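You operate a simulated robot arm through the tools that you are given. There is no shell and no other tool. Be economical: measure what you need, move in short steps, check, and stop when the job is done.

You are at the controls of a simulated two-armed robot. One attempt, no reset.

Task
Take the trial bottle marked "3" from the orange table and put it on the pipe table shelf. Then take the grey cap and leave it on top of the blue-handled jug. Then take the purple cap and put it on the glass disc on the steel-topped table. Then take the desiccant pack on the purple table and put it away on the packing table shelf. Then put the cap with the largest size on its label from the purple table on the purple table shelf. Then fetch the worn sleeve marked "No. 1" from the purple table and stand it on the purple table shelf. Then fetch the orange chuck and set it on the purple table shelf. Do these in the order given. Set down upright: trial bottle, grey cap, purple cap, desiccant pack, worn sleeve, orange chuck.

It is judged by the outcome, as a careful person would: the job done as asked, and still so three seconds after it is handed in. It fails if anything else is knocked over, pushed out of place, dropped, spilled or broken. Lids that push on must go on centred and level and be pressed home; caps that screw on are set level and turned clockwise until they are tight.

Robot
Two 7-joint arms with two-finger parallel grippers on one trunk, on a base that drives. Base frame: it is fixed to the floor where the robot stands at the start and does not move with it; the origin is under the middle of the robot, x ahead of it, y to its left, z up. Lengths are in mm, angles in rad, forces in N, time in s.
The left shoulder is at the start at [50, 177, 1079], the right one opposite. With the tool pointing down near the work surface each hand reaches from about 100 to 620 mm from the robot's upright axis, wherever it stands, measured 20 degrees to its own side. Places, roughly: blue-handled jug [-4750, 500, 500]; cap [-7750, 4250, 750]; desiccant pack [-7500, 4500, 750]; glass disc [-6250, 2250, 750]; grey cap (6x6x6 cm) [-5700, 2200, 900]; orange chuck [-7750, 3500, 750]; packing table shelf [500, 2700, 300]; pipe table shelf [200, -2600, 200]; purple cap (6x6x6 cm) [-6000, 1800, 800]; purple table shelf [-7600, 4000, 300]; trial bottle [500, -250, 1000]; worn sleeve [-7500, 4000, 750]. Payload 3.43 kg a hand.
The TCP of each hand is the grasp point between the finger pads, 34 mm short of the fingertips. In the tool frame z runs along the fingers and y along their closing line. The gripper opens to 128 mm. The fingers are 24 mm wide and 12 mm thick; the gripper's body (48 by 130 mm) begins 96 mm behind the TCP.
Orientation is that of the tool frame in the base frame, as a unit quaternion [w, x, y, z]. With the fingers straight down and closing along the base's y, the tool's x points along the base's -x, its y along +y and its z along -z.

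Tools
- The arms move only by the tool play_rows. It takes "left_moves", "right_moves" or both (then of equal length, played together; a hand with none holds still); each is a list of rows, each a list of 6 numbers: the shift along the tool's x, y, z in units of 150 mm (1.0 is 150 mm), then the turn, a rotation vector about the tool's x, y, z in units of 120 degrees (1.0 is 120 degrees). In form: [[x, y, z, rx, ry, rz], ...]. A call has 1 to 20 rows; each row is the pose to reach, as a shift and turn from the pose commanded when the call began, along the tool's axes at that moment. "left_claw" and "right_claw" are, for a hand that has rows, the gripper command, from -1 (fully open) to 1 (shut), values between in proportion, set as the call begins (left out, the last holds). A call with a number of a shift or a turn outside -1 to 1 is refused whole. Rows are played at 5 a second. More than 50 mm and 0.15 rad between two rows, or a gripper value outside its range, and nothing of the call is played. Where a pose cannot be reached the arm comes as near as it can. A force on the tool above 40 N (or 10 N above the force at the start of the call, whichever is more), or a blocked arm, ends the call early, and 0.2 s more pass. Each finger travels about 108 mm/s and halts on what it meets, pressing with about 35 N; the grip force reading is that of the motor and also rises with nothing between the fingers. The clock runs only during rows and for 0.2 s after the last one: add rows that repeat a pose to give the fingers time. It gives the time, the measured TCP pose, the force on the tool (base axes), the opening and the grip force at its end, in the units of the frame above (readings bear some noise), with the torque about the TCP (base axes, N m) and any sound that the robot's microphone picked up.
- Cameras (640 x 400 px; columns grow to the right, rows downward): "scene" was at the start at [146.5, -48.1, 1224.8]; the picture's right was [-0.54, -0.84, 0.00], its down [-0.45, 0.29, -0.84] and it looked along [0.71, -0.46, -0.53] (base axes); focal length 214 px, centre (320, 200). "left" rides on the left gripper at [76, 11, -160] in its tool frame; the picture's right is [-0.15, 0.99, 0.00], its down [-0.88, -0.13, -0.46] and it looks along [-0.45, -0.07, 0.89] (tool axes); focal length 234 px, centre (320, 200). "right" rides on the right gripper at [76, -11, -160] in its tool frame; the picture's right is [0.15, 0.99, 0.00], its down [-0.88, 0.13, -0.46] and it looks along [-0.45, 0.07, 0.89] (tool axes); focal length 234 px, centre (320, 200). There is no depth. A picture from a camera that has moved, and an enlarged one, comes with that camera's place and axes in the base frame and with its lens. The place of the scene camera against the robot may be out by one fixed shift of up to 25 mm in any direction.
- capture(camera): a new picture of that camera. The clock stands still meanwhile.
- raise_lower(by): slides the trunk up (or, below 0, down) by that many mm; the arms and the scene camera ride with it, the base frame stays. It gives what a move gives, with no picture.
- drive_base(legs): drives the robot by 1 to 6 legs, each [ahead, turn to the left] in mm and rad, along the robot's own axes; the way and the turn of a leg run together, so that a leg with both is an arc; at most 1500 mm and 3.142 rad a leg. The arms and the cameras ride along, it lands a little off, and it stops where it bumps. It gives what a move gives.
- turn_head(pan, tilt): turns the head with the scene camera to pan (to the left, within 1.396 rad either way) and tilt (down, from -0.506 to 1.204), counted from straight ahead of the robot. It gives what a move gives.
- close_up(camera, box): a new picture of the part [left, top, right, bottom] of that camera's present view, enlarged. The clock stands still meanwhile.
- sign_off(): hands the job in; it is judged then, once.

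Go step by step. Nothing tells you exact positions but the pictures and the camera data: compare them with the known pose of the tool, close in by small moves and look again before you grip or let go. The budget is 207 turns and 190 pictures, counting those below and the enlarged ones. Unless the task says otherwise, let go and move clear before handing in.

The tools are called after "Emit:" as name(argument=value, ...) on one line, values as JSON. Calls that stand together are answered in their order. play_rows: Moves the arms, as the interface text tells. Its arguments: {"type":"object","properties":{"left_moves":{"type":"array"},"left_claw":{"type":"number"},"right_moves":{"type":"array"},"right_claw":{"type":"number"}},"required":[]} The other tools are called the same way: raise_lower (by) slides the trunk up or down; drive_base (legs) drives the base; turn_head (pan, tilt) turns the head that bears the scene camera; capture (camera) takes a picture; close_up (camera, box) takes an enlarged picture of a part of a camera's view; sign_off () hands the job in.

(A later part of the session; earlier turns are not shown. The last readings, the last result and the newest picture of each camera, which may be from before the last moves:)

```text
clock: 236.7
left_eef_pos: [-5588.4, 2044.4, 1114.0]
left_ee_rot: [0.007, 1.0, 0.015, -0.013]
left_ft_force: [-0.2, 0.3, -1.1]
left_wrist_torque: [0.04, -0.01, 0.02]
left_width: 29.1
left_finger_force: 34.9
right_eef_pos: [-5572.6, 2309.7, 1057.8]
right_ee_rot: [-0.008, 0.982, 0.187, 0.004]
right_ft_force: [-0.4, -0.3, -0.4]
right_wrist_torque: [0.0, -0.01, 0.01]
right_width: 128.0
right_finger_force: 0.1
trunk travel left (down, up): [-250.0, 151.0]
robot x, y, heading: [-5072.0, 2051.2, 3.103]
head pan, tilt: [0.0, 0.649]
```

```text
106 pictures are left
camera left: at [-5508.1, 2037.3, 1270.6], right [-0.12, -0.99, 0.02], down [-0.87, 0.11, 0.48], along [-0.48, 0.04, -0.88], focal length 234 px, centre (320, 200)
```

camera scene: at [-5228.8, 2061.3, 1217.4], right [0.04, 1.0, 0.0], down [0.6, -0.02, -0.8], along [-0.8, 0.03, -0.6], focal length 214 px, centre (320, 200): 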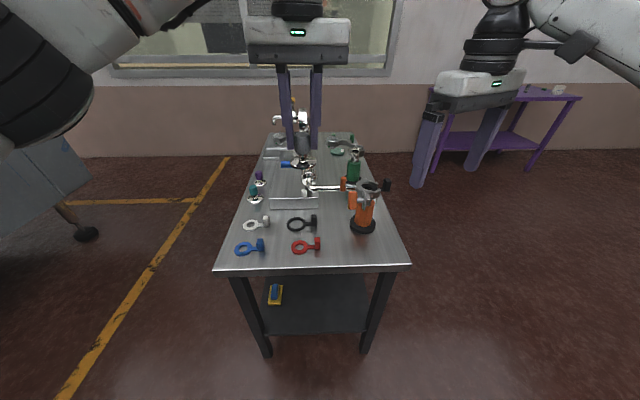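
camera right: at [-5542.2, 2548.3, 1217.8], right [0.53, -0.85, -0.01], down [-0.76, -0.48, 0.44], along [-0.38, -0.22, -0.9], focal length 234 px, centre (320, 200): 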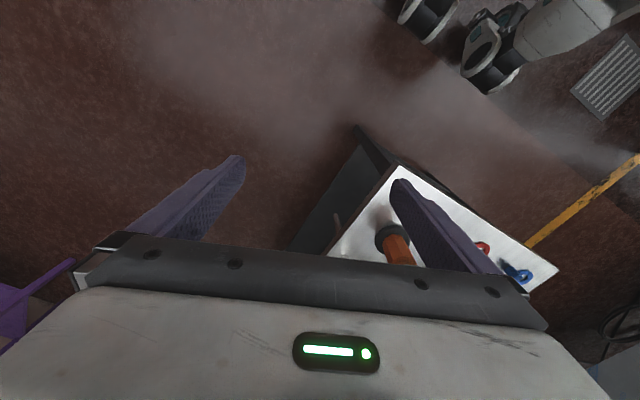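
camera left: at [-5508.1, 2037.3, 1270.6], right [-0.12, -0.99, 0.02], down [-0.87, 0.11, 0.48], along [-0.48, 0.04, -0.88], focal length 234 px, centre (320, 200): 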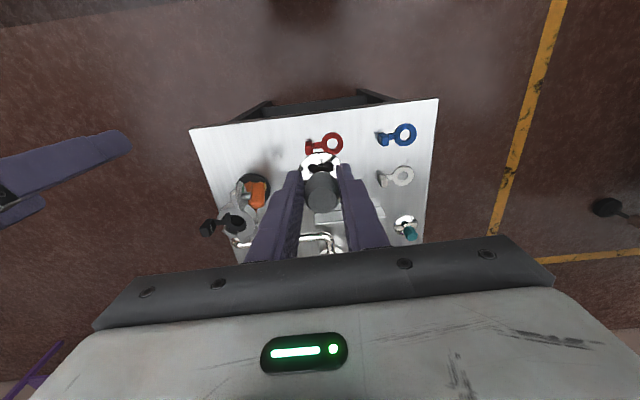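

There's a free spot at about (-5645, 2130). I'll move over it and lower the cap.

Emit:
play_rows(left_moves=[[-0.12, -0.2, 0, 0.003, 0.006, 0], [-0.24, -0.4, 0, 0.0067, 0.0124, 0], [-0.36, -0.58, 0.1, 0.0067, 0.0124, 0], [-0.36, -0.58, 0.4, 0.0067, 0.0124, 0], [-0.36, -0.58, 0.7, 0.0067, 0.0124, 0], [-0.36, -0.58, 1.0, 0.0067, 0.0124, 0]])

Emit:
play_rows(left_moves=[[0, 0, 0.25, 0, 0, 0], [0, 0, 0.5, 0, 0, 0], [0, 0, 0.7, 0, 0, 0], [0, 0, 0.8, 0, 0, 0]])

Emit:
close_up(camera="scene", box=[220, 140, 420, 290])

Emit:
capture(camera="left")

```text
clock: 238.3
left_eef_pos: [-5668.6, 2090.1, 971.9]
left_ee_rot: [-0.011, 0.999, 0.05, -0.005]
left_ft_force: [-0.4, 0.7, -1.6]
left_wrist_torque: [0.01, -0.02, 0.02]
left_width: 29.0
left_finger_force: 35.0
left hand out of reach, approached as far as the arm can: row 2, 3, 4, 5, 6
right_eef_pos: [-5573.1, 2307.6, 1057.8]
right_ee_rot: [-0.009, 0.982, 0.188, 0.005]
right_ft_force: [0.3, 0.2, 0.6]
right_wrist_torque: [0.01, -0.03, 0.0]
right_width: 127.9
right_finger_force: 0.0
trunk travel left (down, up): [-250.0, 151.0]
robot x, y, heading: [-5074.0, 2057.7, 3.103]
head pan, tilt: [0.0, 0.649]
stopped in row 6 (left hand): the arm was blocked; the commanded pose is now the measured one
```

```text
clock: 239.3
left_eef_pos: [-5668.4, 2093.5, 851.8]
left_ee_rot: [-0.01, 0.999, 0.047, -0.004]
left_ft_force: [0.7, -0.4, -2.4]
left_wrist_torque: [0.01, 0.0, -0.06]
left_width: 28.9
left_finger_force: 34.7
right_eef_pos: [-5573.0, 2308.1, 1057.0]
right_ee_rot: [-0.007, 0.982, 0.189, 0.005]
right_ft_force: [0.4, 0.6, 0.2]
right_wrist_torque: [-0.03, 0.02, 0.01]
right_width: 127.9
right_finger_force: 0.1
trunk travel left (down, up): [-250.0, 151.0]
robot x, y, heading: [-5074.1, 2053.1, 3.102]
head pan, tilt: [0.0, 0.649]
```

```text
2.67 times, centred on (320, 215) of scene
camera zoom: at [-5228.9, 2061.2, 1217.3], right [0.04, 1.0, 0.0], down [0.6, -0.02, -0.8], along [-0.8, 0.03, -0.6], focal length 572 px, centre (320, 160)
```

zoom: 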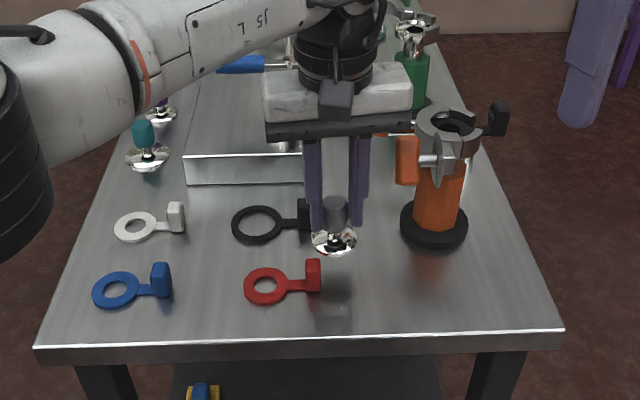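

```text
104 pictures are left
camera left: at [-5589.9, 2085.9, 1009.8], right [-0.05, -1.0, -0.02], down [-0.88, 0.04, 0.47], along [-0.46, 0.04, -0.89], focal length 234 px, centre (320, 200)
```

left: 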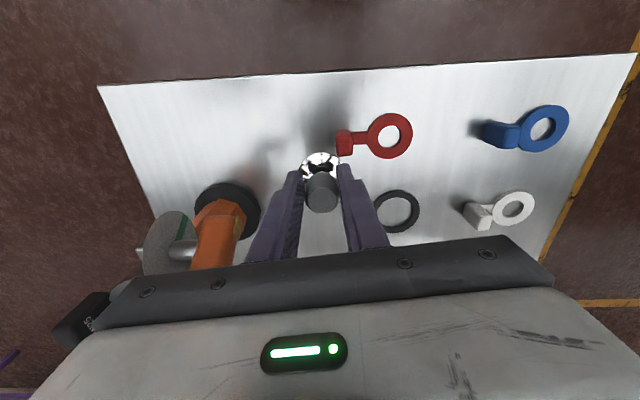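

The spot is a bit close to the red gasket tab, so I'll shift slightly toward +y before lowering.

Emit:
play_rows(left_moves=[[0.05, -0.1, 0, 0, 0, 0], [0.1, -0.2, 0, 0, 0, 0], [0.1, -0.25, 0, 0, 0, 0], [0.1, -0.25, 0, 0, 0, 0]])

Emit:
capture(camera="left")

```text
clock: 240.3
left_eef_pos: [-5656.8, 2133.2, 853.4]
left_ee_rot: [-0.01, 0.999, 0.047, -0.004]
left_ft_force: [-0.7, 0.6, -2.6]
left_wrist_torque: [-0.03, -0.04, -0.02]
left_width: 29.0
left_finger_force: 34.6
right_eef_pos: [-5572.0, 2307.9, 1057.3]
right_ee_rot: [-0.008, 0.982, 0.189, 0.005]
right_ft_force: [0.7, -0.2, 0.1]
right_wrist_torque: [0.01, -0.01, 0.0]
right_width: 128.0
right_finger_force: 0.1
trunk travel left (down, up): [-250.0, 151.0]
robot x, y, heading: [-5072.6, 2054.6, 3.105]
head pan, tilt: [0.0, 0.649]
```

```text
103 pictures are left
camera left: at [-5578.2, 2125.3, 1011.2], right [-0.05, -1.0, -0.02], down [-0.88, 0.04, 0.46], along [-0.46, 0.04, -0.89], focal length 234 px, centre (320, 200)
```

left: 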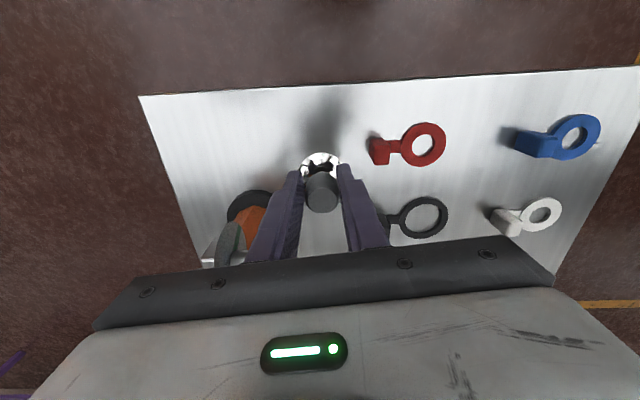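

That's clear. Lowering to contact now.

Emit:
play_rows(left_moves=[[0, 0, 0.12, -0.0095, 0.0043, 0], [0, 0, 0.24, -0.0095, 0.0043, 0], [0, 0, 0.24, -0.0095, 0.0043, 0]])

Emit:
play_rows(left_moves=[[0, 0, 0.02, 0, 0, 0], [0, 0, 0.04, 0, 0, 0], [0, 0, 0.06, 0, 0, 0], [0, 0, 0.08, 0, 0, 0], [0, 0, 0.08, 0, 0, 0]])

Emit:
close_up(camera="scene", box=[270, 180, 400, 280])

```text
clock: 241.1
left_eef_pos: [-5658.0, 2124.0, 818.4]
left_ee_rot: [0.001, 0.999, 0.052, 0.0]
left_ft_force: [-0.6, -0.3, -1.2]
left_wrist_torque: [-0.02, -0.02, 0.0]
left_width: 28.7
left_finger_force: 34.5
left hand out of reach, approached as far as the arm can: row 1, 2, 3
right_eef_pos: [-5572.7, 2309.5, 1057.6]
right_ee_rot: [-0.008, 0.982, 0.187, 0.005]
right_ft_force: [-0.8, -0.6, -0.4]
right_wrist_torque: [-0.03, 0.02, 0.01]
right_width: 128.0
right_finger_force: 0.0
trunk travel left (down, up): [-250.0, 151.0]
robot x, y, heading: [-5072.9, 2053.6, 3.107]
head pan, tilt: [0.0, 0.649]
```

```text
clock: 242.5
left_eef_pos: [-5671.9, 2105.1, 809.8]
left_ee_rot: [-0.002, 0.998, 0.071, -0.003]
left_ft_force: [-0.3, 0.5, -1.0]
left_wrist_torque: [0.02, -0.03, 0.03]
left_width: 28.9
left_finger_force: 35.0
right_eef_pos: [-5572.1, 2308.2, 1057.9]
right_ee_rot: [-0.008, 0.982, 0.187, 0.004]
right_ft_force: [-1.1, -0.5, -0.6]
right_wrist_torque: [-0.02, -0.01, 0.03]
right_width: 127.9
right_finger_force: 0.0
trunk travel left (down, up): [-250.0, 151.0]
robot x, y, heading: [-5072.6, 2053.6, 3.103]
head pan, tilt: [0.0, 0.649]
stopped in row 5 (left hand): the arm was blocked; the commanded pose is now the measured one
```

```text
4.00 times, centred on (335, 230) of scene
camera zoom: at [-5229.0, 2061.0, 1217.3], right [0.04, 1.0, 0.0], down [0.6, -0.02, -0.8], along [-0.8, 0.03, -0.6], focal length 858 px, centre (260, 80)
```

zoom: 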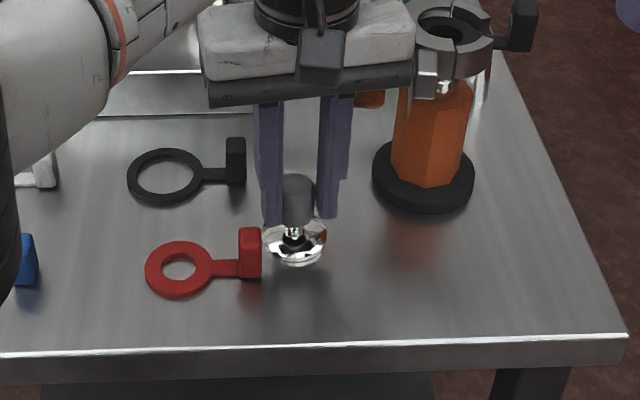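

The arm is at its limit reaching across, so I'll raise the hand and re-park the base further north for a comfortable placement.

Emit:
play_rows(left_moves=[[0, 0, -0.3, 0, 0, 0], [0, 0, -0.6, 0, 0, 0], [0, 0, -0.9, 0, 0, 0]])

Emit:
drive_base(legs=[[-450, 0], [0, -0.3], [480, 0], [0, 0.34]])

Emit:
capture(camera="left")

```text
clock: 243.3
left_eef_pos: [-5670.7, 2089.3, 939.7]
left_ee_rot: [-0.001, 0.997, 0.08, 0.002]
left_ft_force: [0.4, -0.3, -1.0]
left_wrist_torque: [0.03, 0.02, -0.03]
left_width: 29.0
left_finger_force: 34.7
left hand out of reach, approached as far as the arm can: row 3
right_eef_pos: [-5572.8, 2308.0, 1057.4]
right_ee_rot: [-0.008, 0.982, 0.187, 0.005]
right_ft_force: [0.5, -0.3, 0.0]
right_wrist_torque: [-0.01, 0.0, 0.0]
right_width: 128.0
right_finger_force: 0.0
trunk travel left (down, up): [-250.0, 151.0]
robot x, y, heading: [-5076.6, 2051.0, 3.106]
head pan, tilt: [0.0, 0.649]
```

```text
clock: 250.6
left_eef_pos: [-5668.7, 2221.1, 946.3]
left_ee_rot: [-0.004, 0.996, 0.093, -0.004]
left_ft_force: [0.9, 1.4, -2.7]
left_wrist_torque: [0.06, -0.14, -0.06]
left_width: 29.0
left_finger_force: 34.9
right_eef_pos: [-5574.4, 2441.5, 1058.2]
right_ee_rot: [-0.008, 0.98, 0.199, 0.004]
right_ft_force: [-0.1, 0.6, 0.2]
right_wrist_torque: [0.03, -0.01, 0.01]
right_width: 127.9
right_finger_force: 0.1
trunk travel left (down, up): [-250.0, 151.0]
robot x, y, heading: [-5070.7, 2196.9, 3.132]
head pan, tilt: [0.0, 0.649]
```

```text
101 pictures are left
camera left: at [-5591.4, 2221.7, 1104.0], right [0.04, -1.0, -0.01], down [-0.89, -0.04, 0.46], along [-0.46, -0.01, -0.89], focal length 234 px, centre (320, 200)
```

left: 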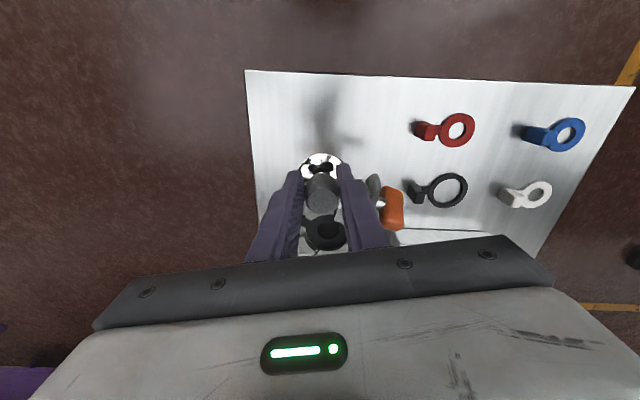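

I'll move away from the stand first, then over to the free spot at (-5650, 2128).

Emit:
play_rows(left_moves=[[0.12, 0.02, -0.1, 0, 0, 0], [0.13, 0.2, -0.1, 0, 0, 0], [0.08, 0.42, -0.1, 0, 0, 0], [0.02, 0.63, -0.1, 0, 0, 0], [0.02, 0.63, 0.2, 0, 0, 0], [0.02, 0.63, 0.5, 0, 0, 0], [0.02, 0.63, 0.75, 0, 0, 0], [0.02, 0.63, 0.75, 0, 0, 0]])

Emit:
capture(camera="left")

```text
clock: 252.4
left_eef_pos: [-5649.3, 2126.4, 834.7]
left_ee_rot: [-0.004, 0.996, 0.092, -0.003]
left_ft_force: [0.6, -0.4, -1.4]
left_wrist_torque: [0.0, 0.0, 0.02]
left_width: 28.9
left_finger_force: 34.7
right_eef_pos: [-5574.0, 2442.3, 1057.8]
right_ee_rot: [-0.009, 0.98, 0.2, 0.004]
right_ft_force: [0.3, -0.2, -0.5]
right_wrist_torque: [-0.01, 0.01, 0.0]
right_width: 128.1
right_finger_force: 0.0
trunk travel left (down, up): [-250.0, 151.0]
robot x, y, heading: [-5069.3, 2200.2, 3.125]
head pan, tilt: [0.0, 0.649]
```

```text
100 pictures are left
camera left: at [-5571.5, 2128.1, 992.6], right [0.04, -1.0, -0.01], down [-0.89, -0.04, 0.46], along [-0.46, -0.01, -0.89], focal length 234 px, centre (320, 200)
```

left: 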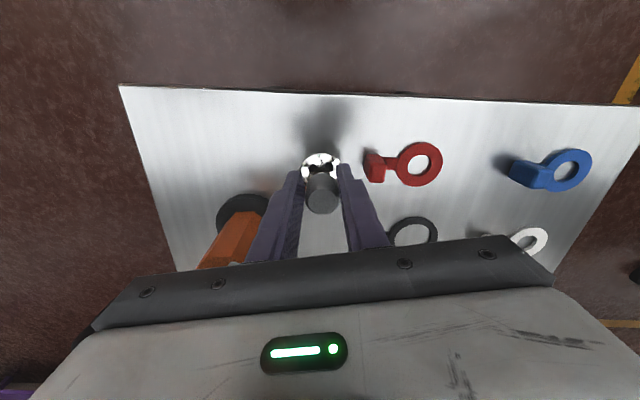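

Good tracking and a free spot. I'll lower in small steps until contact.

Emit:
play_rows(left_moves=[[0, 0, 0.05, 0, 0, 0], [0, 0, 0.1, 0, 0, 0], [0, 0, 0.13, 0, 0, 0], [0, 0, 0.15, 0, 0, 0], [0, 0, 0.15, 0, 0, 0]])

Emit:
play_rows(left_moves=[[0, 0, 0.015, 0, 0, 0], [0, 0, 0.03, 0, 0, 0], [0, 0, 0.045, 0, 0, 0], [0, 0, 0.06, 0, 0, 0]])

Emit:
close_up(camera="scene", box=[220, 180, 350, 280])

```text
clock: 253.6
left_eef_pos: [-5649.7, 2129.5, 810.9]
left_ee_rot: [-0.003, 0.996, 0.092, -0.002]
left_ft_force: [0.3, -0.9, -1.0]
left_wrist_torque: [0.02, -0.03, -0.02]
left_width: 28.9
left_finger_force: 35.2
right_eef_pos: [-5574.6, 2441.5, 1057.4]
right_ee_rot: [-0.008, 0.98, 0.2, 0.004]
right_ft_force: [0.6, -0.3, -0.4]
right_wrist_torque: [-0.02, 0.02, 0.02]
right_width: 128.0
right_finger_force: 0.0
trunk travel left (down, up): [-250.0, 151.0]
robot x, y, heading: [-5068.4, 2202.3, 3.125]
head pan, tilt: [0.0, 0.649]
```

```text
clock: 254.6
left_eef_pos: [-5648.7, 2128.7, 808.2]
left_ee_rot: [-0.006, 0.996, 0.093, -0.007]
left_ft_force: [5.3, -0.5, 37.8]
left_wrist_torque: [-0.52, 0.02, 0.04]
left_width: 29.0
left_finger_force: 35.1
right_eef_pos: [-5571.7, 2442.5, 1060.3]
right_ee_rot: [-0.009, 0.98, 0.2, 0.002]
right_ft_force: [0.9, -0.4, -0.3]
right_wrist_torque: [0.01, 0.0, 0.0]
right_width: 128.0
right_finger_force: 0.0
trunk travel left (down, up): [-250.0, 151.0]
robot x, y, heading: [-5067.3, 2198.5, 3.127]
head pan, tilt: [0.0, 0.649]
```

```text
4.00 times, centred on (285, 230) of scene
camera zoom: at [-5221.0, 2204.3, 1218.5], right [0.01, 1.0, 0.0], down [0.6, -0.01, -0.8], along [-0.8, 0.01, -0.6], focal length 858 px, centre (460, 80)
```

zoom: 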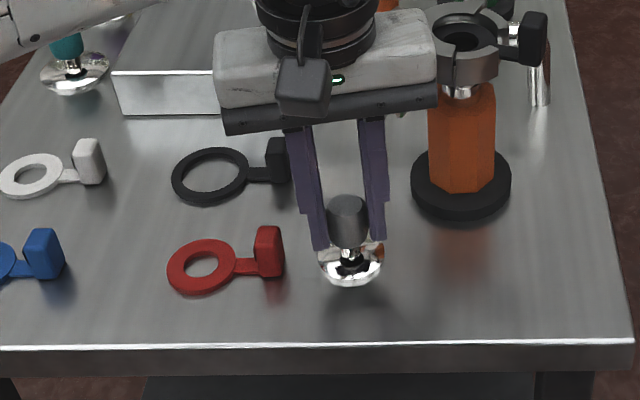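

The cap rests on the table. I'll ease off, release it and raise the left hand.

Emit:
play_rows(left_moves=[[0, 0, -0.03, 0, 0, 0], [0, 0, -0.04, 0, 0, 0], [0, 0, -0.04, 0, 0, 0]])

Emit:
play_rows(left_moves=[[0, 0, 0, 0, 0, 0], [0, 0, 0, 0, 0, 0]], left_claw=0.3)

Emit:
play_rows(left_moves=[[0, 0, -0.2, 0, 0, 0], [0, 0, -0.5, 0, 0, 0], [0, 0, -0.8, 0, 0, 0], [0, 0, -1.0, 0, 0, 0]])

Emit:
close_up(camera="scene", box=[200, 160, 400, 290])

```text
clock: 255.4
left_eef_pos: [-5650.2, 2129.5, 809.1]
left_ee_rot: [-0.006, 0.996, 0.092, -0.004]
left_ft_force: [-3.8, 0.9, 17.2]
left_wrist_torque: [-0.19, 0.79, -0.08]
left_width: 29.1
left_finger_force: 34.7
right_eef_pos: [-5573.8, 2442.9, 1059.3]
right_ee_rot: [-0.008, 0.98, 0.2, 0.004]
right_ft_force: [-0.1, 0.2, 0.8]
right_wrist_torque: [-0.04, 0.0, 0.01]
right_width: 127.9
right_finger_force: 0.1
trunk travel left (down, up): [-250.0, 151.0]
robot x, y, heading: [-5068.2, 2200.6, 3.132]
head pan, tilt: [0.0, 0.649]
```

```text
clock: 256.0
left_eef_pos: [-5649.4, 2129.0, 805.8]
left_ee_rot: [-0.003, 0.996, 0.092, -0.002]
left_ft_force: [0.5, -0.7, -0.5]
left_wrist_torque: [-0.02, -0.02, -0.01]
left_width: 44.8
left_finger_force: 0.1
right_eef_pos: [-5574.5, 2442.2, 1058.3]
right_ee_rot: [-0.008, 0.98, 0.2, 0.005]
right_ft_force: [0.0, -0.7, -0.2]
right_wrist_torque: [0.02, -0.02, 0.02]
right_width: 128.2
right_finger_force: 0.1
trunk travel left (down, up): [-250.0, 151.0]
robot x, y, heading: [-5068.3, 2201.6, 3.127]
head pan, tilt: [0.0, 0.649]
```

```text
clock: 257.0
left_eef_pos: [-5648.6, 2127.5, 958.7]
left_ee_rot: [-0.004, 0.996, 0.092, -0.003]
left_ft_force: [0.3, 0.0, 0.4]
left_wrist_torque: [0.01, 0.02, 0.02]
left_width: 44.7
left_finger_force: 0.2
right_eef_pos: [-5574.4, 2443.0, 1056.7]
right_ee_rot: [-0.008, 0.98, 0.199, 0.003]
right_ft_force: [0.2, 0.5, 0.4]
right_wrist_torque: [0.01, -0.01, -0.01]
right_width: 128.1
right_finger_force: 0.2
trunk travel left (down, up): [-250.0, 151.0]
robot x, y, heading: [-5069.5, 2202.5, 3.133]
head pan, tilt: [0.0, 0.649]
```

```text
3.08 times, centred on (300, 225) of scene
camera zoom: at [-5224.7, 2204.0, 1217.4], right [0.01, 1.0, 0.0], down [0.6, -0.01, -0.8], along [-0.8, 0.01, -0.6], focal length 660 px, centre (382, 123)
```

zoom: 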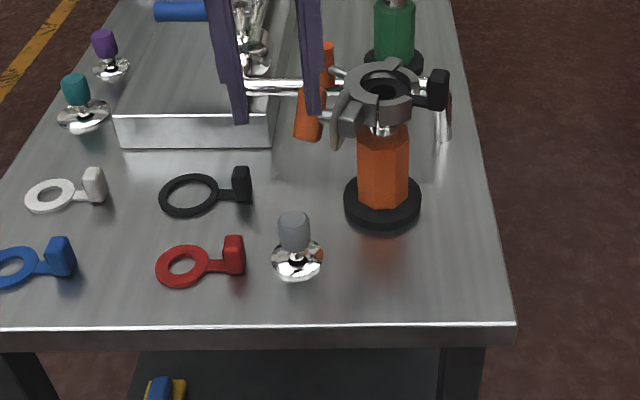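

The grey cap is standing at (-5650, 2129). I'll tuck the left arm away and re-park so the right hand can pick it up.

Emit:
play_rows(left_moves=[[0.25, 0.15, -0.3, 0, 0, 0], [0.5, 0.3, -0.6, 0, 0, 0], [0.75, 0.45, -0.9, 0, 0, 0], [1.0, 0.6, -1.0, 0, 0, 0]])

Emit:
drive_base(legs=[[-450, 0], [0, 0.3], [505, 0], [0, -0.29]])

Emit:
turn_head(pan=0.0, tilt=0.65)

Emit:
capture(camera="scene")

Emit:
capture(camera="right")

```text
refused: row 1 steps farther than a row can; nothing moved
```

```text
clock: 264.1
left_eef_pos: [-5661.3, 1987.0, 957.2]
left_ee_rot: [-0.004, 0.996, 0.092, -0.003]
left_ft_force: [-1.0, 0.1, 0.0]
left_wrist_torque: [-0.02, 0.0, -0.01]
left_width: 44.7
left_finger_force: 0.2
right_eef_pos: [-5587.3, 2301.9, 1057.1]
right_ee_rot: [-0.009, 0.98, 0.2, 0.005]
right_ft_force: [0.3, 0.1, -0.5]
right_wrist_torque: [-0.01, 0.0, 0.0]
right_width: 127.8
right_finger_force: 0.0
trunk travel left (down, up): [-250.0, 151.0]
robot x, y, heading: [-5083.6, 2059.4, 3.13]
head pan, tilt: [0.0, 0.649]
```

```text
clock: 264.7
left_eef_pos: [-5662.0, 1984.9, 957.2]
left_ee_rot: [-0.004, 0.996, 0.092, -0.003]
left_ft_force: [0.3, 0.3, 0.7]
left_wrist_torque: [-0.01, -0.02, 0.02]
left_width: 45.3
left_finger_force: 0.1
right_eef_pos: [-5586.7, 2301.5, 1056.8]
right_ee_rot: [-0.009, 0.98, 0.201, 0.004]
right_ft_force: [-0.4, -0.2, -0.1]
right_wrist_torque: [0.02, 0.01, -0.05]
right_width: 128.0
right_finger_force: 0.0
trunk travel left (down, up): [-250.0, 151.0]
robot x, y, heading: [-5082.7, 2063.4, 3.127]
head pan, tilt: [0.0, 0.649]
```

```text
97 pictures are left
camera scene: at [-5237.2, 2064.1, 1217.3], right [0.01, 1.0, 0.0], down [0.6, -0.01, -0.8], along [-0.8, 0.01, -0.6], focal length 214 px, centre (320, 200)
```

scene: 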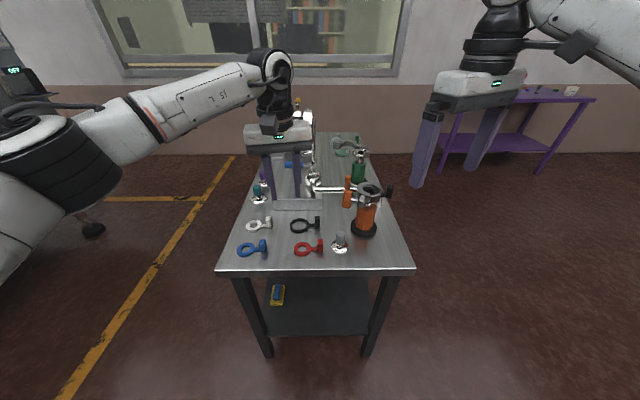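

```text
96 pictures are left
camera right: at [-5523.8, 2339.4, 1218.1], right [0.52, -0.85, -0.01], down [-0.76, -0.47, 0.44], along [-0.38, -0.22, -0.9], focal length 234 px, centre (320, 200)
```

right: 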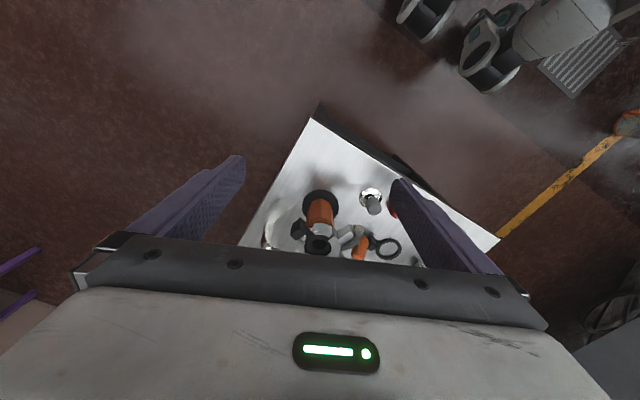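

I'll retract the left arm in smaller steps and move the right hand over the grey cap.

Emit:
play_rows(left_moves=[[0.1, 0.05, -0.2, 0, 0, 0], [0.25, 0.1, -0.45, 0, 0, 0], [0.4, 0.15, -0.7, 0, 0, 0], [0.6, 0.2, -0.9, 0, 0, 0], [0.8, 0.25, -1.0, 0, 0, 0], [1.0, 0.3, -1.0, 0, 0, 0]], right_moves=[[-0.15, 0.16, 0, -0.0076, -0.0053, 0], [-0.3, 0.32, 0, -0.0076, -0.0053, 0], [-0.45, 0.48, 0, -0.0076, -0.0053, 0], [-0.6, 0.64, 0.05, -0.0076, -0.0053, 0], [-0.73, 0.78, 0.1, -0.0076, -0.0053, 0], [-0.837, 0.895, 0.15, -0.0076, -0.0053, 0]], right_claw=0.22)

Emit:
play_rows(right_moves=[[0, 0, 0.2, 0, 0, 0], [0, 0, 0.4, 0, 0, 0], [0, 0, 0.4, 0, 0, 0]])

Emit:
capture(camera="right")

Emit:
close_up(camera="scene", box=[270, 180, 410, 280])

```text
clock: 266.1
left_eef_pos: [-5504.5, 1971.0, 1106.8]
left_ee_rot: [-0.004, 0.996, 0.093, -0.003]
left_ft_force: [0.5, 0.0, -0.3]
left_wrist_torque: [-0.02, 0.02, 0.0]
left_width: 44.8
left_finger_force: 0.2
right_eef_pos: [-5650.4, 2130.6, 1031.7]
right_ee_rot: [0.001, 0.98, 0.2, 0.0]
right_ft_force: [1.0, 0.7, 0.3]
right_wrist_torque: [0.01, -0.03, 0.02]
right_width: 50.2
right_finger_force: 0.1
trunk travel left (down, up): [-250.0, 151.0]
robot x, y, heading: [-5081.9, 2064.4, 3.127]
head pan, tilt: [0.0, 0.649]
```

```text
clock: 266.9
left_eef_pos: [-5504.4, 1970.7, 1106.9]
left_ee_rot: [-0.005, 0.996, 0.092, -0.004]
left_ft_force: [-0.2, 0.3, 0.0]
left_wrist_torque: [0.01, 0.04, 0.01]
left_width: 44.9
left_finger_force: 0.0
right_eef_pos: [-5650.2, 2129.6, 972.4]
right_ee_rot: [0.0, 0.98, 0.201, 0.001]
right_ft_force: [0.1, 0.3, 0.9]
right_wrist_torque: [0.02, 0.02, 0.02]
right_width: 49.9
right_finger_force: 0.0
trunk travel left (down, up): [-250.0, 151.0]
robot x, y, heading: [-5084.0, 2059.1, 3.132]
head pan, tilt: [0.0, 0.649]
```

```text
95 pictures are left
camera right: at [-5586.8, 2169.9, 1131.9], right [0.52, -0.85, 0.0], down [-0.76, -0.47, 0.46], along [-0.39, -0.24, -0.89], focal length 234 px, centre (320, 200)
```

right: 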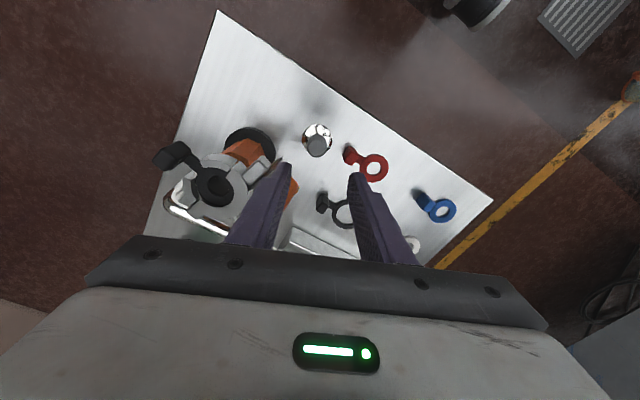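

```text
4.00 times, centred on (340, 230) of scene
camera zoom: at [-5237.1, 2064.1, 1217.4], right [0.01, 1.0, 0.0], down [0.6, -0.01, -0.8], along [-0.8, 0.01, -0.6], focal length 858 px, centre (240, 80)
```

zoom: 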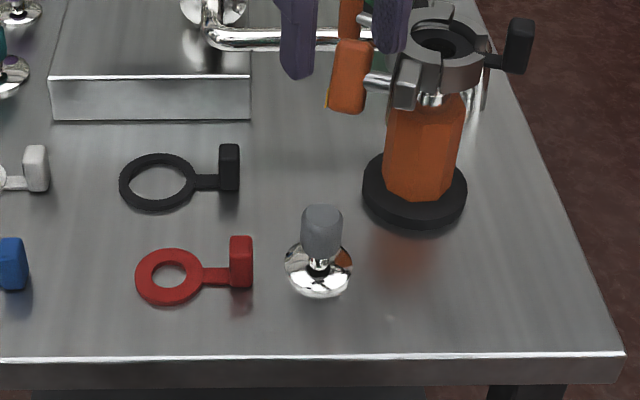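

Aligned. I'll descend to grip height.

Emit:
play_rows(right_moves=[[0, 0, 0.25, 0, 0, 0], [0, 0, 0.5, 0, 0, 0], [0, 0, 0.75, 0, 0, 0], [0, 0, 0.85, 0, 0, 0], [0, 0, 0.85, 0, 0, 0]])

Emit:
capture(camera="right")

Emit:
close_up(camera="scene", box=[290, 200, 390, 280])

```text
clock: 268.1
left_eef_pos: [-5504.2, 1971.1, 1105.2]
left_ee_rot: [-0.004, 0.996, 0.092, -0.003]
left_ft_force: [-0.2, 0.5, -0.3]
left_wrist_torque: [-0.03, -0.01, 0.02]
left_width: 44.7
left_finger_force: 0.0
right_eef_pos: [-5648.2, 2130.2, 845.1]
right_ee_rot: [0.001, 0.98, 0.201, 0.001]
right_ft_force: [0.7, -0.3, -1.2]
right_wrist_torque: [-0.02, -0.03, 0.01]
right_width: 50.4
right_finger_force: 0.1
trunk travel left (down, up): [-250.0, 151.0]
robot x, y, heading: [-5085.8, 2062.1, 3.13]
head pan, tilt: [0.0, 0.649]
```

```text
93 pictures are left
camera right: at [-5584.5, 2169.9, 1004.2], right [0.52, -0.85, 0.0], down [-0.76, -0.47, 0.46], along [-0.39, -0.24, -0.89], focal length 234 px, centre (320, 200)
```

right: 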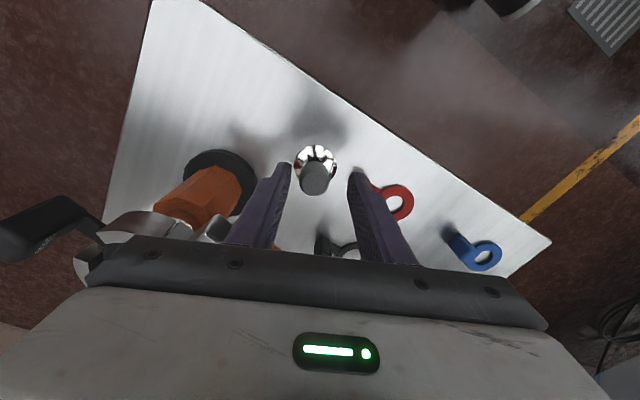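

```text
5.00 times, centred on (340, 240) of scene
camera zoom: at [-5237.1, 2064.1, 1217.4], right [0.01, 1.0, 0.0], down [0.6, -0.01, -0.8], along [-0.8, 0.01, -0.6], focal length 1072 px, centre (220, 0)
```

zoom: 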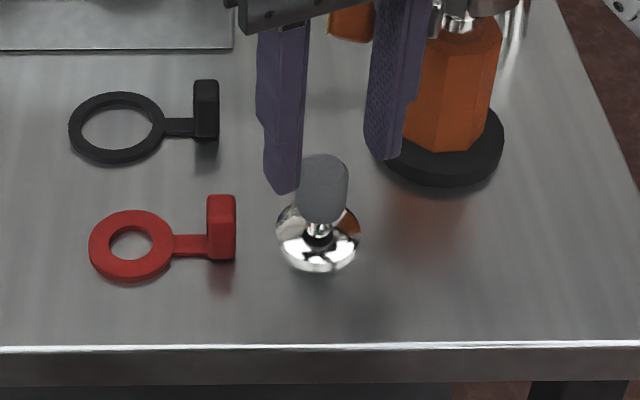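

The gripper body would come close to the stand's handle at this yaw. I'll rotate the hand about 28° before descending.

Emit:
play_rows(right_moves=[[0, 0, -0.1, 0, 0, 0], [0, 0, -0.1, 0, 0, 0.06], [0, 0, -0.1, 0, 0, 0.12], [0, 0, -0.1, 0, 0, 0.18], [0, 0, -0.1, 0, 0, 0.235], [0, 0, -0.1, 0, 0, 0.235]])

Emit:
capture(camera="right")

```text
clock: 269.5
left_eef_pos: [-5505.2, 1970.8, 1106.5]
left_ee_rot: [-0.004, 0.996, 0.093, -0.003]
left_ft_force: [0.0, -0.2, 0.6]
left_wrist_torque: [-0.03, -0.01, 0.0]
left_width: 44.7
left_finger_force: 0.0
right_eef_pos: [-5650.9, 2129.1, 859.7]
right_ee_rot: [0.001, 0.999, -0.045, 0.001]
right_ft_force: [0.0, -0.5, 0.4]
right_wrist_torque: [0.02, 0.0, 0.01]
right_width: 49.8
right_finger_force: 0.1
trunk travel left (down, up): [-250.0, 151.0]
robot x, y, heading: [-5083.5, 2057.3, 3.132]
head pan, tilt: [0.0, 0.649]
```

```text
91 pictures are left
camera right: at [-5575.0, 2134.5, 1018.6], right [0.06, -1.0, 0.0], down [-0.89, -0.05, 0.45], along [-0.45, -0.03, -0.89], focal length 234 px, centre (320, 200)
```

right: 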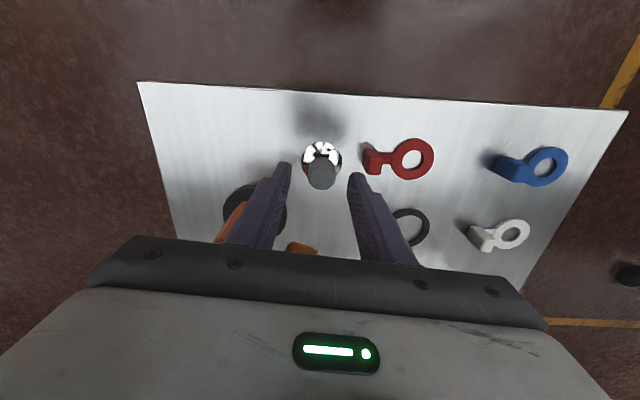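

Centred. I'll descend, grip and lift.

Emit:
play_rows(right_moves=[[0.01, 0, 0.15, 0, 0, 0], [0.01, 0, 0.28, 0, 0, 0], [0.01, 0, 0.335, 0, 0, 0], [0.01, 0, 0.335, 0, 0, 0]])

Emit:
play_rows(right_moves=[[0, 0, 0, 0, 0, 0], [0, 0, 0, 0, 0, 0], [0, 0, 0, 0, 0, 0]], right_claw=1)

Emit:
play_rows(right_moves=[[0, 0, -0.15, 0, 0, 0], [0, 0, -0.4, 0, 0, 0], [0, 0, -0.7, 0, 0, 0], [0, 0, -1.0, 0, 0, 0]])

Emit:
close_up(camera="scene", box=[250, 100, 430, 280])

```text
clock: 270.5
left_eef_pos: [-5504.7, 1971.0, 1106.4]
left_ee_rot: [-0.004, 0.996, 0.092, -0.003]
left_ft_force: [0.2, -0.3, 0.3]
left_wrist_torque: [-0.01, -0.02, 0.02]
left_width: 45.1
left_finger_force: 0.0
right_eef_pos: [-5648.3, 2131.4, 807.9]
right_ee_rot: [0.001, 0.999, -0.044, 0.0]
right_ft_force: [1.1, 0.8, -0.5]
right_wrist_torque: [0.0, -0.01, 0.03]
right_width: 49.8
right_finger_force: 0.0
trunk travel left (down, up): [-250.0, 151.0]
robot x, y, heading: [-5082.7, 2061.0, 3.13]
head pan, tilt: [0.0, 0.649]
```

```text
clock: 271.3
left_eef_pos: [-5504.1, 1969.7, 1106.3]
left_ee_rot: [-0.005, 0.996, 0.092, -0.003]
left_ft_force: [0.0, 0.8, -0.1]
left_wrist_torque: [-0.01, 0.01, 0.03]
left_width: 44.6
left_finger_force: 0.0
right_eef_pos: [-5648.6, 2129.6, 809.4]
right_ee_rot: [0.001, 0.999, -0.045, 0.001]
right_ft_force: [1.2, 0.0, 0.3]
right_wrist_torque: [-0.01, 0.0, 0.0]
right_width: 28.5
right_finger_force: 35.1
trunk travel left (down, up): [-250.0, 151.0]
robot x, y, heading: [-5078.5, 2060.3, 3.131]
head pan, tilt: [0.0, 0.649]
```

```text
clock: 272.3
left_eef_pos: [-5503.6, 1970.5, 1106.7]
left_ee_rot: [-0.004, 0.996, 0.092, -0.003]
left_ft_force: [-0.1, -0.1, 0.5]
left_wrist_torque: [0.0, 0.01, -0.02]
left_width: 44.6
left_finger_force: 0.1
right_eef_pos: [-5648.0, 2129.2, 956.2]
right_ee_rot: [-0.001, 0.999, -0.045, 0.001]
right_ft_force: [-1.0, 0.8, -1.5]
right_wrist_torque: [-0.02, -0.01, 0.03]
right_width: 28.0
right_finger_force: 35.3
trunk travel left (down, up): [-250.0, 151.0]
robot x, y, heading: [-5083.1, 2062.0, 3.129]
head pan, tilt: [0.0, 0.649]
```

```text
2.22 times, centred on (340, 190) of scene
camera zoom: at [-5236.9, 2064.1, 1217.3], right [0.01, 1.0, 0.0], down [0.6, -0.01, -0.8], along [-0.8, 0.01, -0.6], focal length 477 px, centre (276, 222)
```

zoom: 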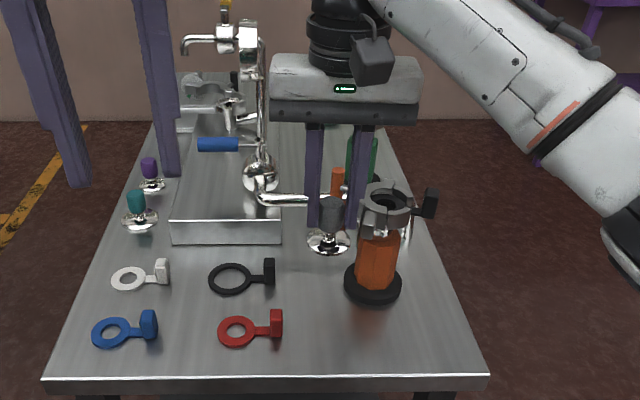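

The cap is in the right hand. I'll raise it, tuck the left arm, and drive around to approach the jug from the northwest.

Emit:
play_rows(left_moves=[[0.15, 0.15, 0, 0, 0, 0], [0.3, 0.3, -0.1, 0, 0, 0], [0.45, 0.45, -0.2, 0, 0, 0], [0.6, 0.6, -0.3, 0, 0, 0], [0.75, 0.75, -0.3, 0, 0, 0], [0.9, 0.9, -0.3, 0, 0, 0]], right_moves=[[0, 0, -0.2, 0, 0, 0], [0, 0, -0.4, 0, 0, 0], [0, 0, -0.6, 0, 0, 0], [0.1, 0, -0.7, 0, 0, 0], [0.2, 0, -0.7, 0, 0, 0], [0.3, 0, -0.7, 0, 0, 0]])

Emit:
drive_base(legs=[[-150, 0], [0, 0.907], [953, 0], [0, 1.446]])

Emit:
turn_head(pan=0.0, tilt=0.45)

Emit:
capture(camera="scene")

```text
clock: 273.7
left_eef_pos: [-5348.8, 1863.5, 1146.0]
left_ee_rot: [-0.004, 0.996, 0.093, -0.003]
left_ft_force: [0.0, 0.0, -0.8]
left_wrist_torque: [-0.01, -0.03, 0.0]
left_width: 44.6
left_finger_force: 0.1
right_eef_pos: [-5604.2, 2126.2, 1063.3]
right_ee_rot: [0.0, 0.999, -0.045, 0.001]
right_ft_force: [-0.1, -0.2, -0.8]
right_wrist_torque: [0.02, -0.01, -0.02]
right_width: 28.6
right_finger_force: 34.6
trunk travel left (down, up): [-250.0, 151.0]
robot x, y, heading: [-5083.9, 2058.3, 3.132]
head pan, tilt: [0.0, 0.649]
```

```text
clock: 285.6
left_eef_pos: [-5192.4, 1256.7, 1146.8]
left_ee_rot: [0.001, 0.284, 0.959, -0.006]
left_ft_force: [0.7, 0.6, 0.2]
left_wrist_torque: [-0.01, 0.0, -0.01]
left_width: 44.8
left_finger_force: 0.0
right_eef_pos: [-5188.2, 890.3, 1063.5]
right_ee_rot: [0.0, 0.412, 0.911, 0.001]
right_ft_force: [0.9, 1.2, -0.9]
right_wrist_torque: [-0.02, 0.03, -0.01]
right_width: 26.7
right_finger_force: 35.2
trunk travel left (down, up): [-250.0, 151.0]
robot x, y, heading: [-5526.3, 1297.3, -0.77]
head pan, tilt: [0.0, 0.649]
```

```text
clock: 286.4
left_eef_pos: [-5193.9, 1256.1, 1147.2]
left_ee_rot: [0.001, 0.284, 0.959, -0.005]
left_ft_force: [0.2, 0.3, -0.5]
left_wrist_torque: [0.03, -0.02, -0.03]
left_width: 44.8
left_finger_force: 0.1
right_eef_pos: [-5189.4, 890.4, 1063.7]
right_ee_rot: [-0.001, 0.412, 0.911, 0.0]
right_ft_force: [-0.5, 0.5, -0.9]
right_wrist_torque: [0.0, -0.01, -0.03]
right_width: 26.5
right_finger_force: 35.2
trunk travel left (down, up): [-250.0, 151.0]
robot x, y, heading: [-5521.2, 1298.2, -0.776]
head pan, tilt: [0.0, 0.45]
```

```text
89 pictures are left
camera scene: at [-5405.7, 1185.6, 1235.1], right [-0.7, -0.72, 0.0], down [-0.31, 0.3, -0.9], along [0.64, -0.63, -0.44], focal length 214 px, centre (320, 200)
```

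scene: 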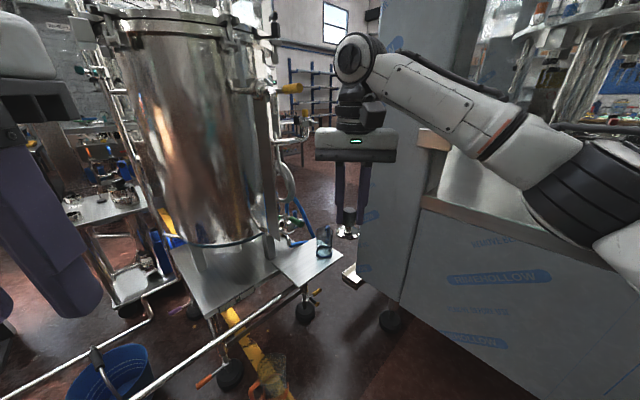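

Clear view now. I'll zoom in on the jug and the cap, then on the floor objects.

Emit:
close_up(camera="scene", box=[270, 180, 390, 290])

Emit:
close_up(camera="scene", box=[160, 260, 400, 400])

```text
3.64 times, centred on (330, 235) of scene
camera zoom: at [-5405.7, 1185.6, 1235.1], right [-0.7, -0.72, 0.0], down [-0.31, 0.3, -0.9], along [0.64, -0.63, -0.44], focal length 780 px, centre (284, 73)
```

zoom: 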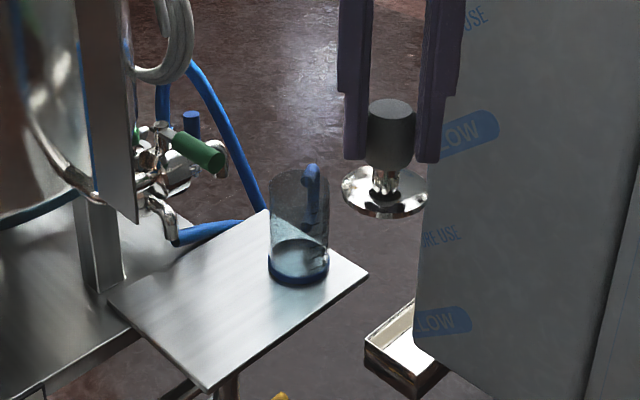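

```text
2.67 times, centred on (280, 330) of scene
camera zoom: at [-5405.7, 1185.6, 1235.1], right [-0.7, -0.72, 0.0], down [-0.31, 0.3, -0.9], along [0.64, -0.63, -0.44], focal length 572 px, centre (427, -147)
```

zoom: 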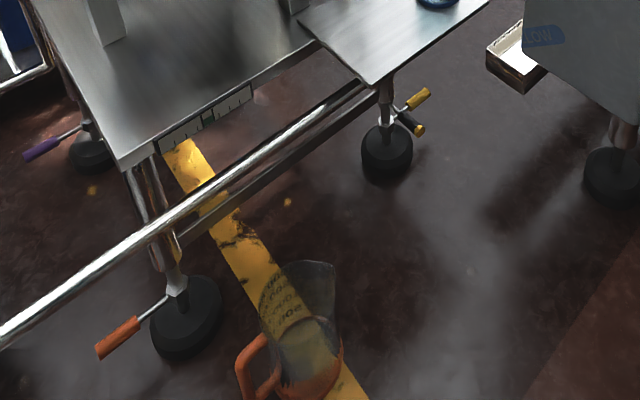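

Emit:
close_up(camera="scene", box=[308, 222, 338, 264])

Emit:
close_up(camera="scene", box=[250, 350, 310, 400])

```text
9.52 times, centred on (323, 243) of scene
camera zoom: at [-5405.7, 1185.6, 1235.1], right [-0.7, -0.72, 0.0], down [-0.31, 0.3, -0.9], along [0.64, -0.63, -0.44], focal length 2043 px, centre (291, -210)
```

zoom: 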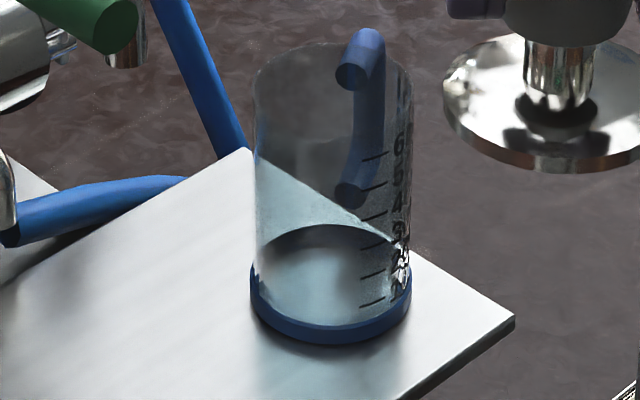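

```text
8.00 times, centred on (280, 375) of scene
camera zoom: at [-5405.7, 1185.6, 1235.1], right [-0.7, -0.72, 0.0], down [-0.31, 0.3, -0.9], along [0.64, -0.63, -0.44], focal length 1716 px, centre (640, -1200)
```

zoom: 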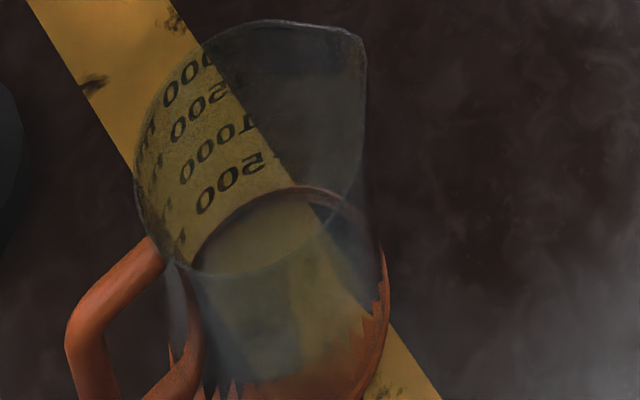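

I need to see the jug's top closely. I'll advance to the working position and use the wrist camera.

Emit:
drive_base(legs=[[370, 0]])

Emit:
capture(camera="right")

Emit:
capture(camera="scene")

```text
clock: 288.8
left_eef_pos: [-4924.6, 987.5, 1146.6]
left_ee_rot: [0.001, 0.288, 0.958, -0.004]
left_ft_force: [0.6, 0.7, 0.7]
left_wrist_torque: [0.01, -0.02, -0.03]
left_width: 44.9
left_finger_force: 0.2
right_eef_pos: [-4924.3, 621.1, 1063.9]
right_ee_rot: [-0.001, 0.417, 0.909, 0.001]
right_ft_force: [-0.5, 0.5, -1.3]
right_wrist_torque: [0.05, 0.0, 0.0]
right_width: 26.6
right_finger_force: 34.8
trunk travel left (down, up): [-250.0, 151.0]
robot x, y, heading: [-5252.6, 1028.2, -0.783]
head pan, tilt: [0.0, 0.45]
```

```text
84 pictures are left
camera right: at [-4982.2, 670.8, 1223.0], right [0.65, 0.76, 0.0], down [0.67, -0.58, 0.45], along [0.34, -0.3, -0.89], focal length 234 px, centre (320, 200)
```

right: 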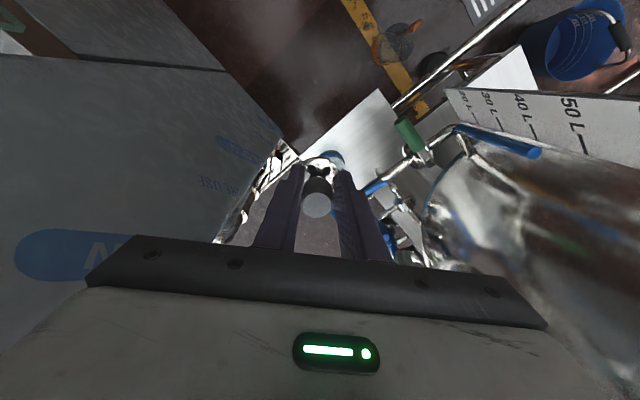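

```text
83 pictures are left
camera scene: at [-5137.1, 918.0, 1235.1], right [-0.71, -0.71, 0.0], down [-0.31, 0.31, -0.9], along [0.64, -0.64, -0.44], focal length 214 px, centre (320, 200)
```

scene: 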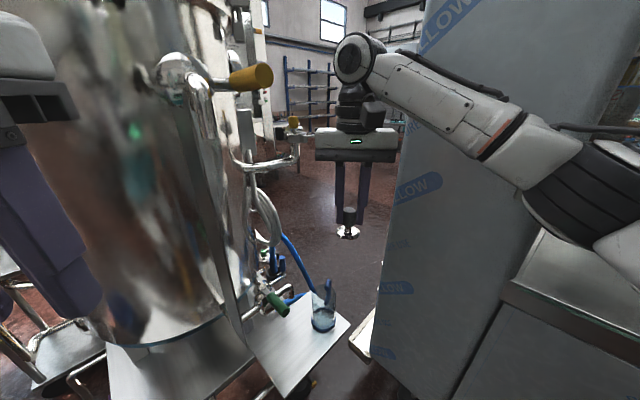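

Emit:
close_up(camera="scene", box=[290, 265, 360, 345])

Emit:
close_up(camera="right", box=[290, 130, 370, 190])

```text
5.00 times, centred on (325, 305) of scene
camera zoom: at [-5137.1, 918.0, 1235.1], right [-0.71, -0.71, 0.0], down [-0.31, 0.31, -0.9], along [0.64, -0.64, -0.44], focal length 1072 px, centre (295, -325)
```

zoom: 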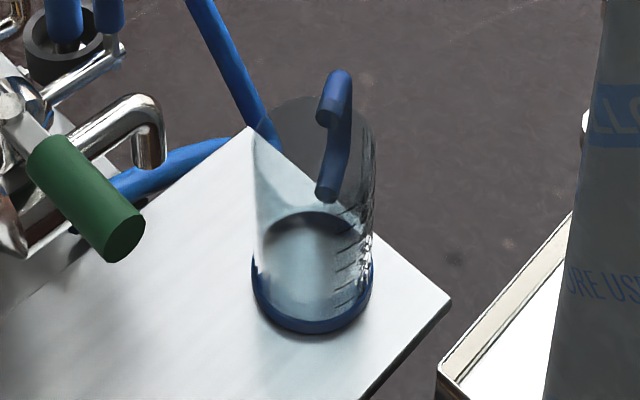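

```text
6.67 times, centred on (330, 160) of right
camera zoom: at [-4982.2, 670.8, 1223.0], right [0.65, 0.76, 0.0], down [0.67, -0.58, 0.45], along [0.34, -0.3, -0.89], focal length 1561 px, centre (253, 467)
```

zoom: 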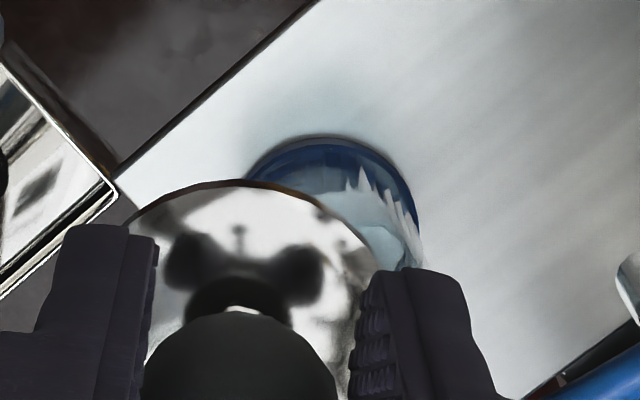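

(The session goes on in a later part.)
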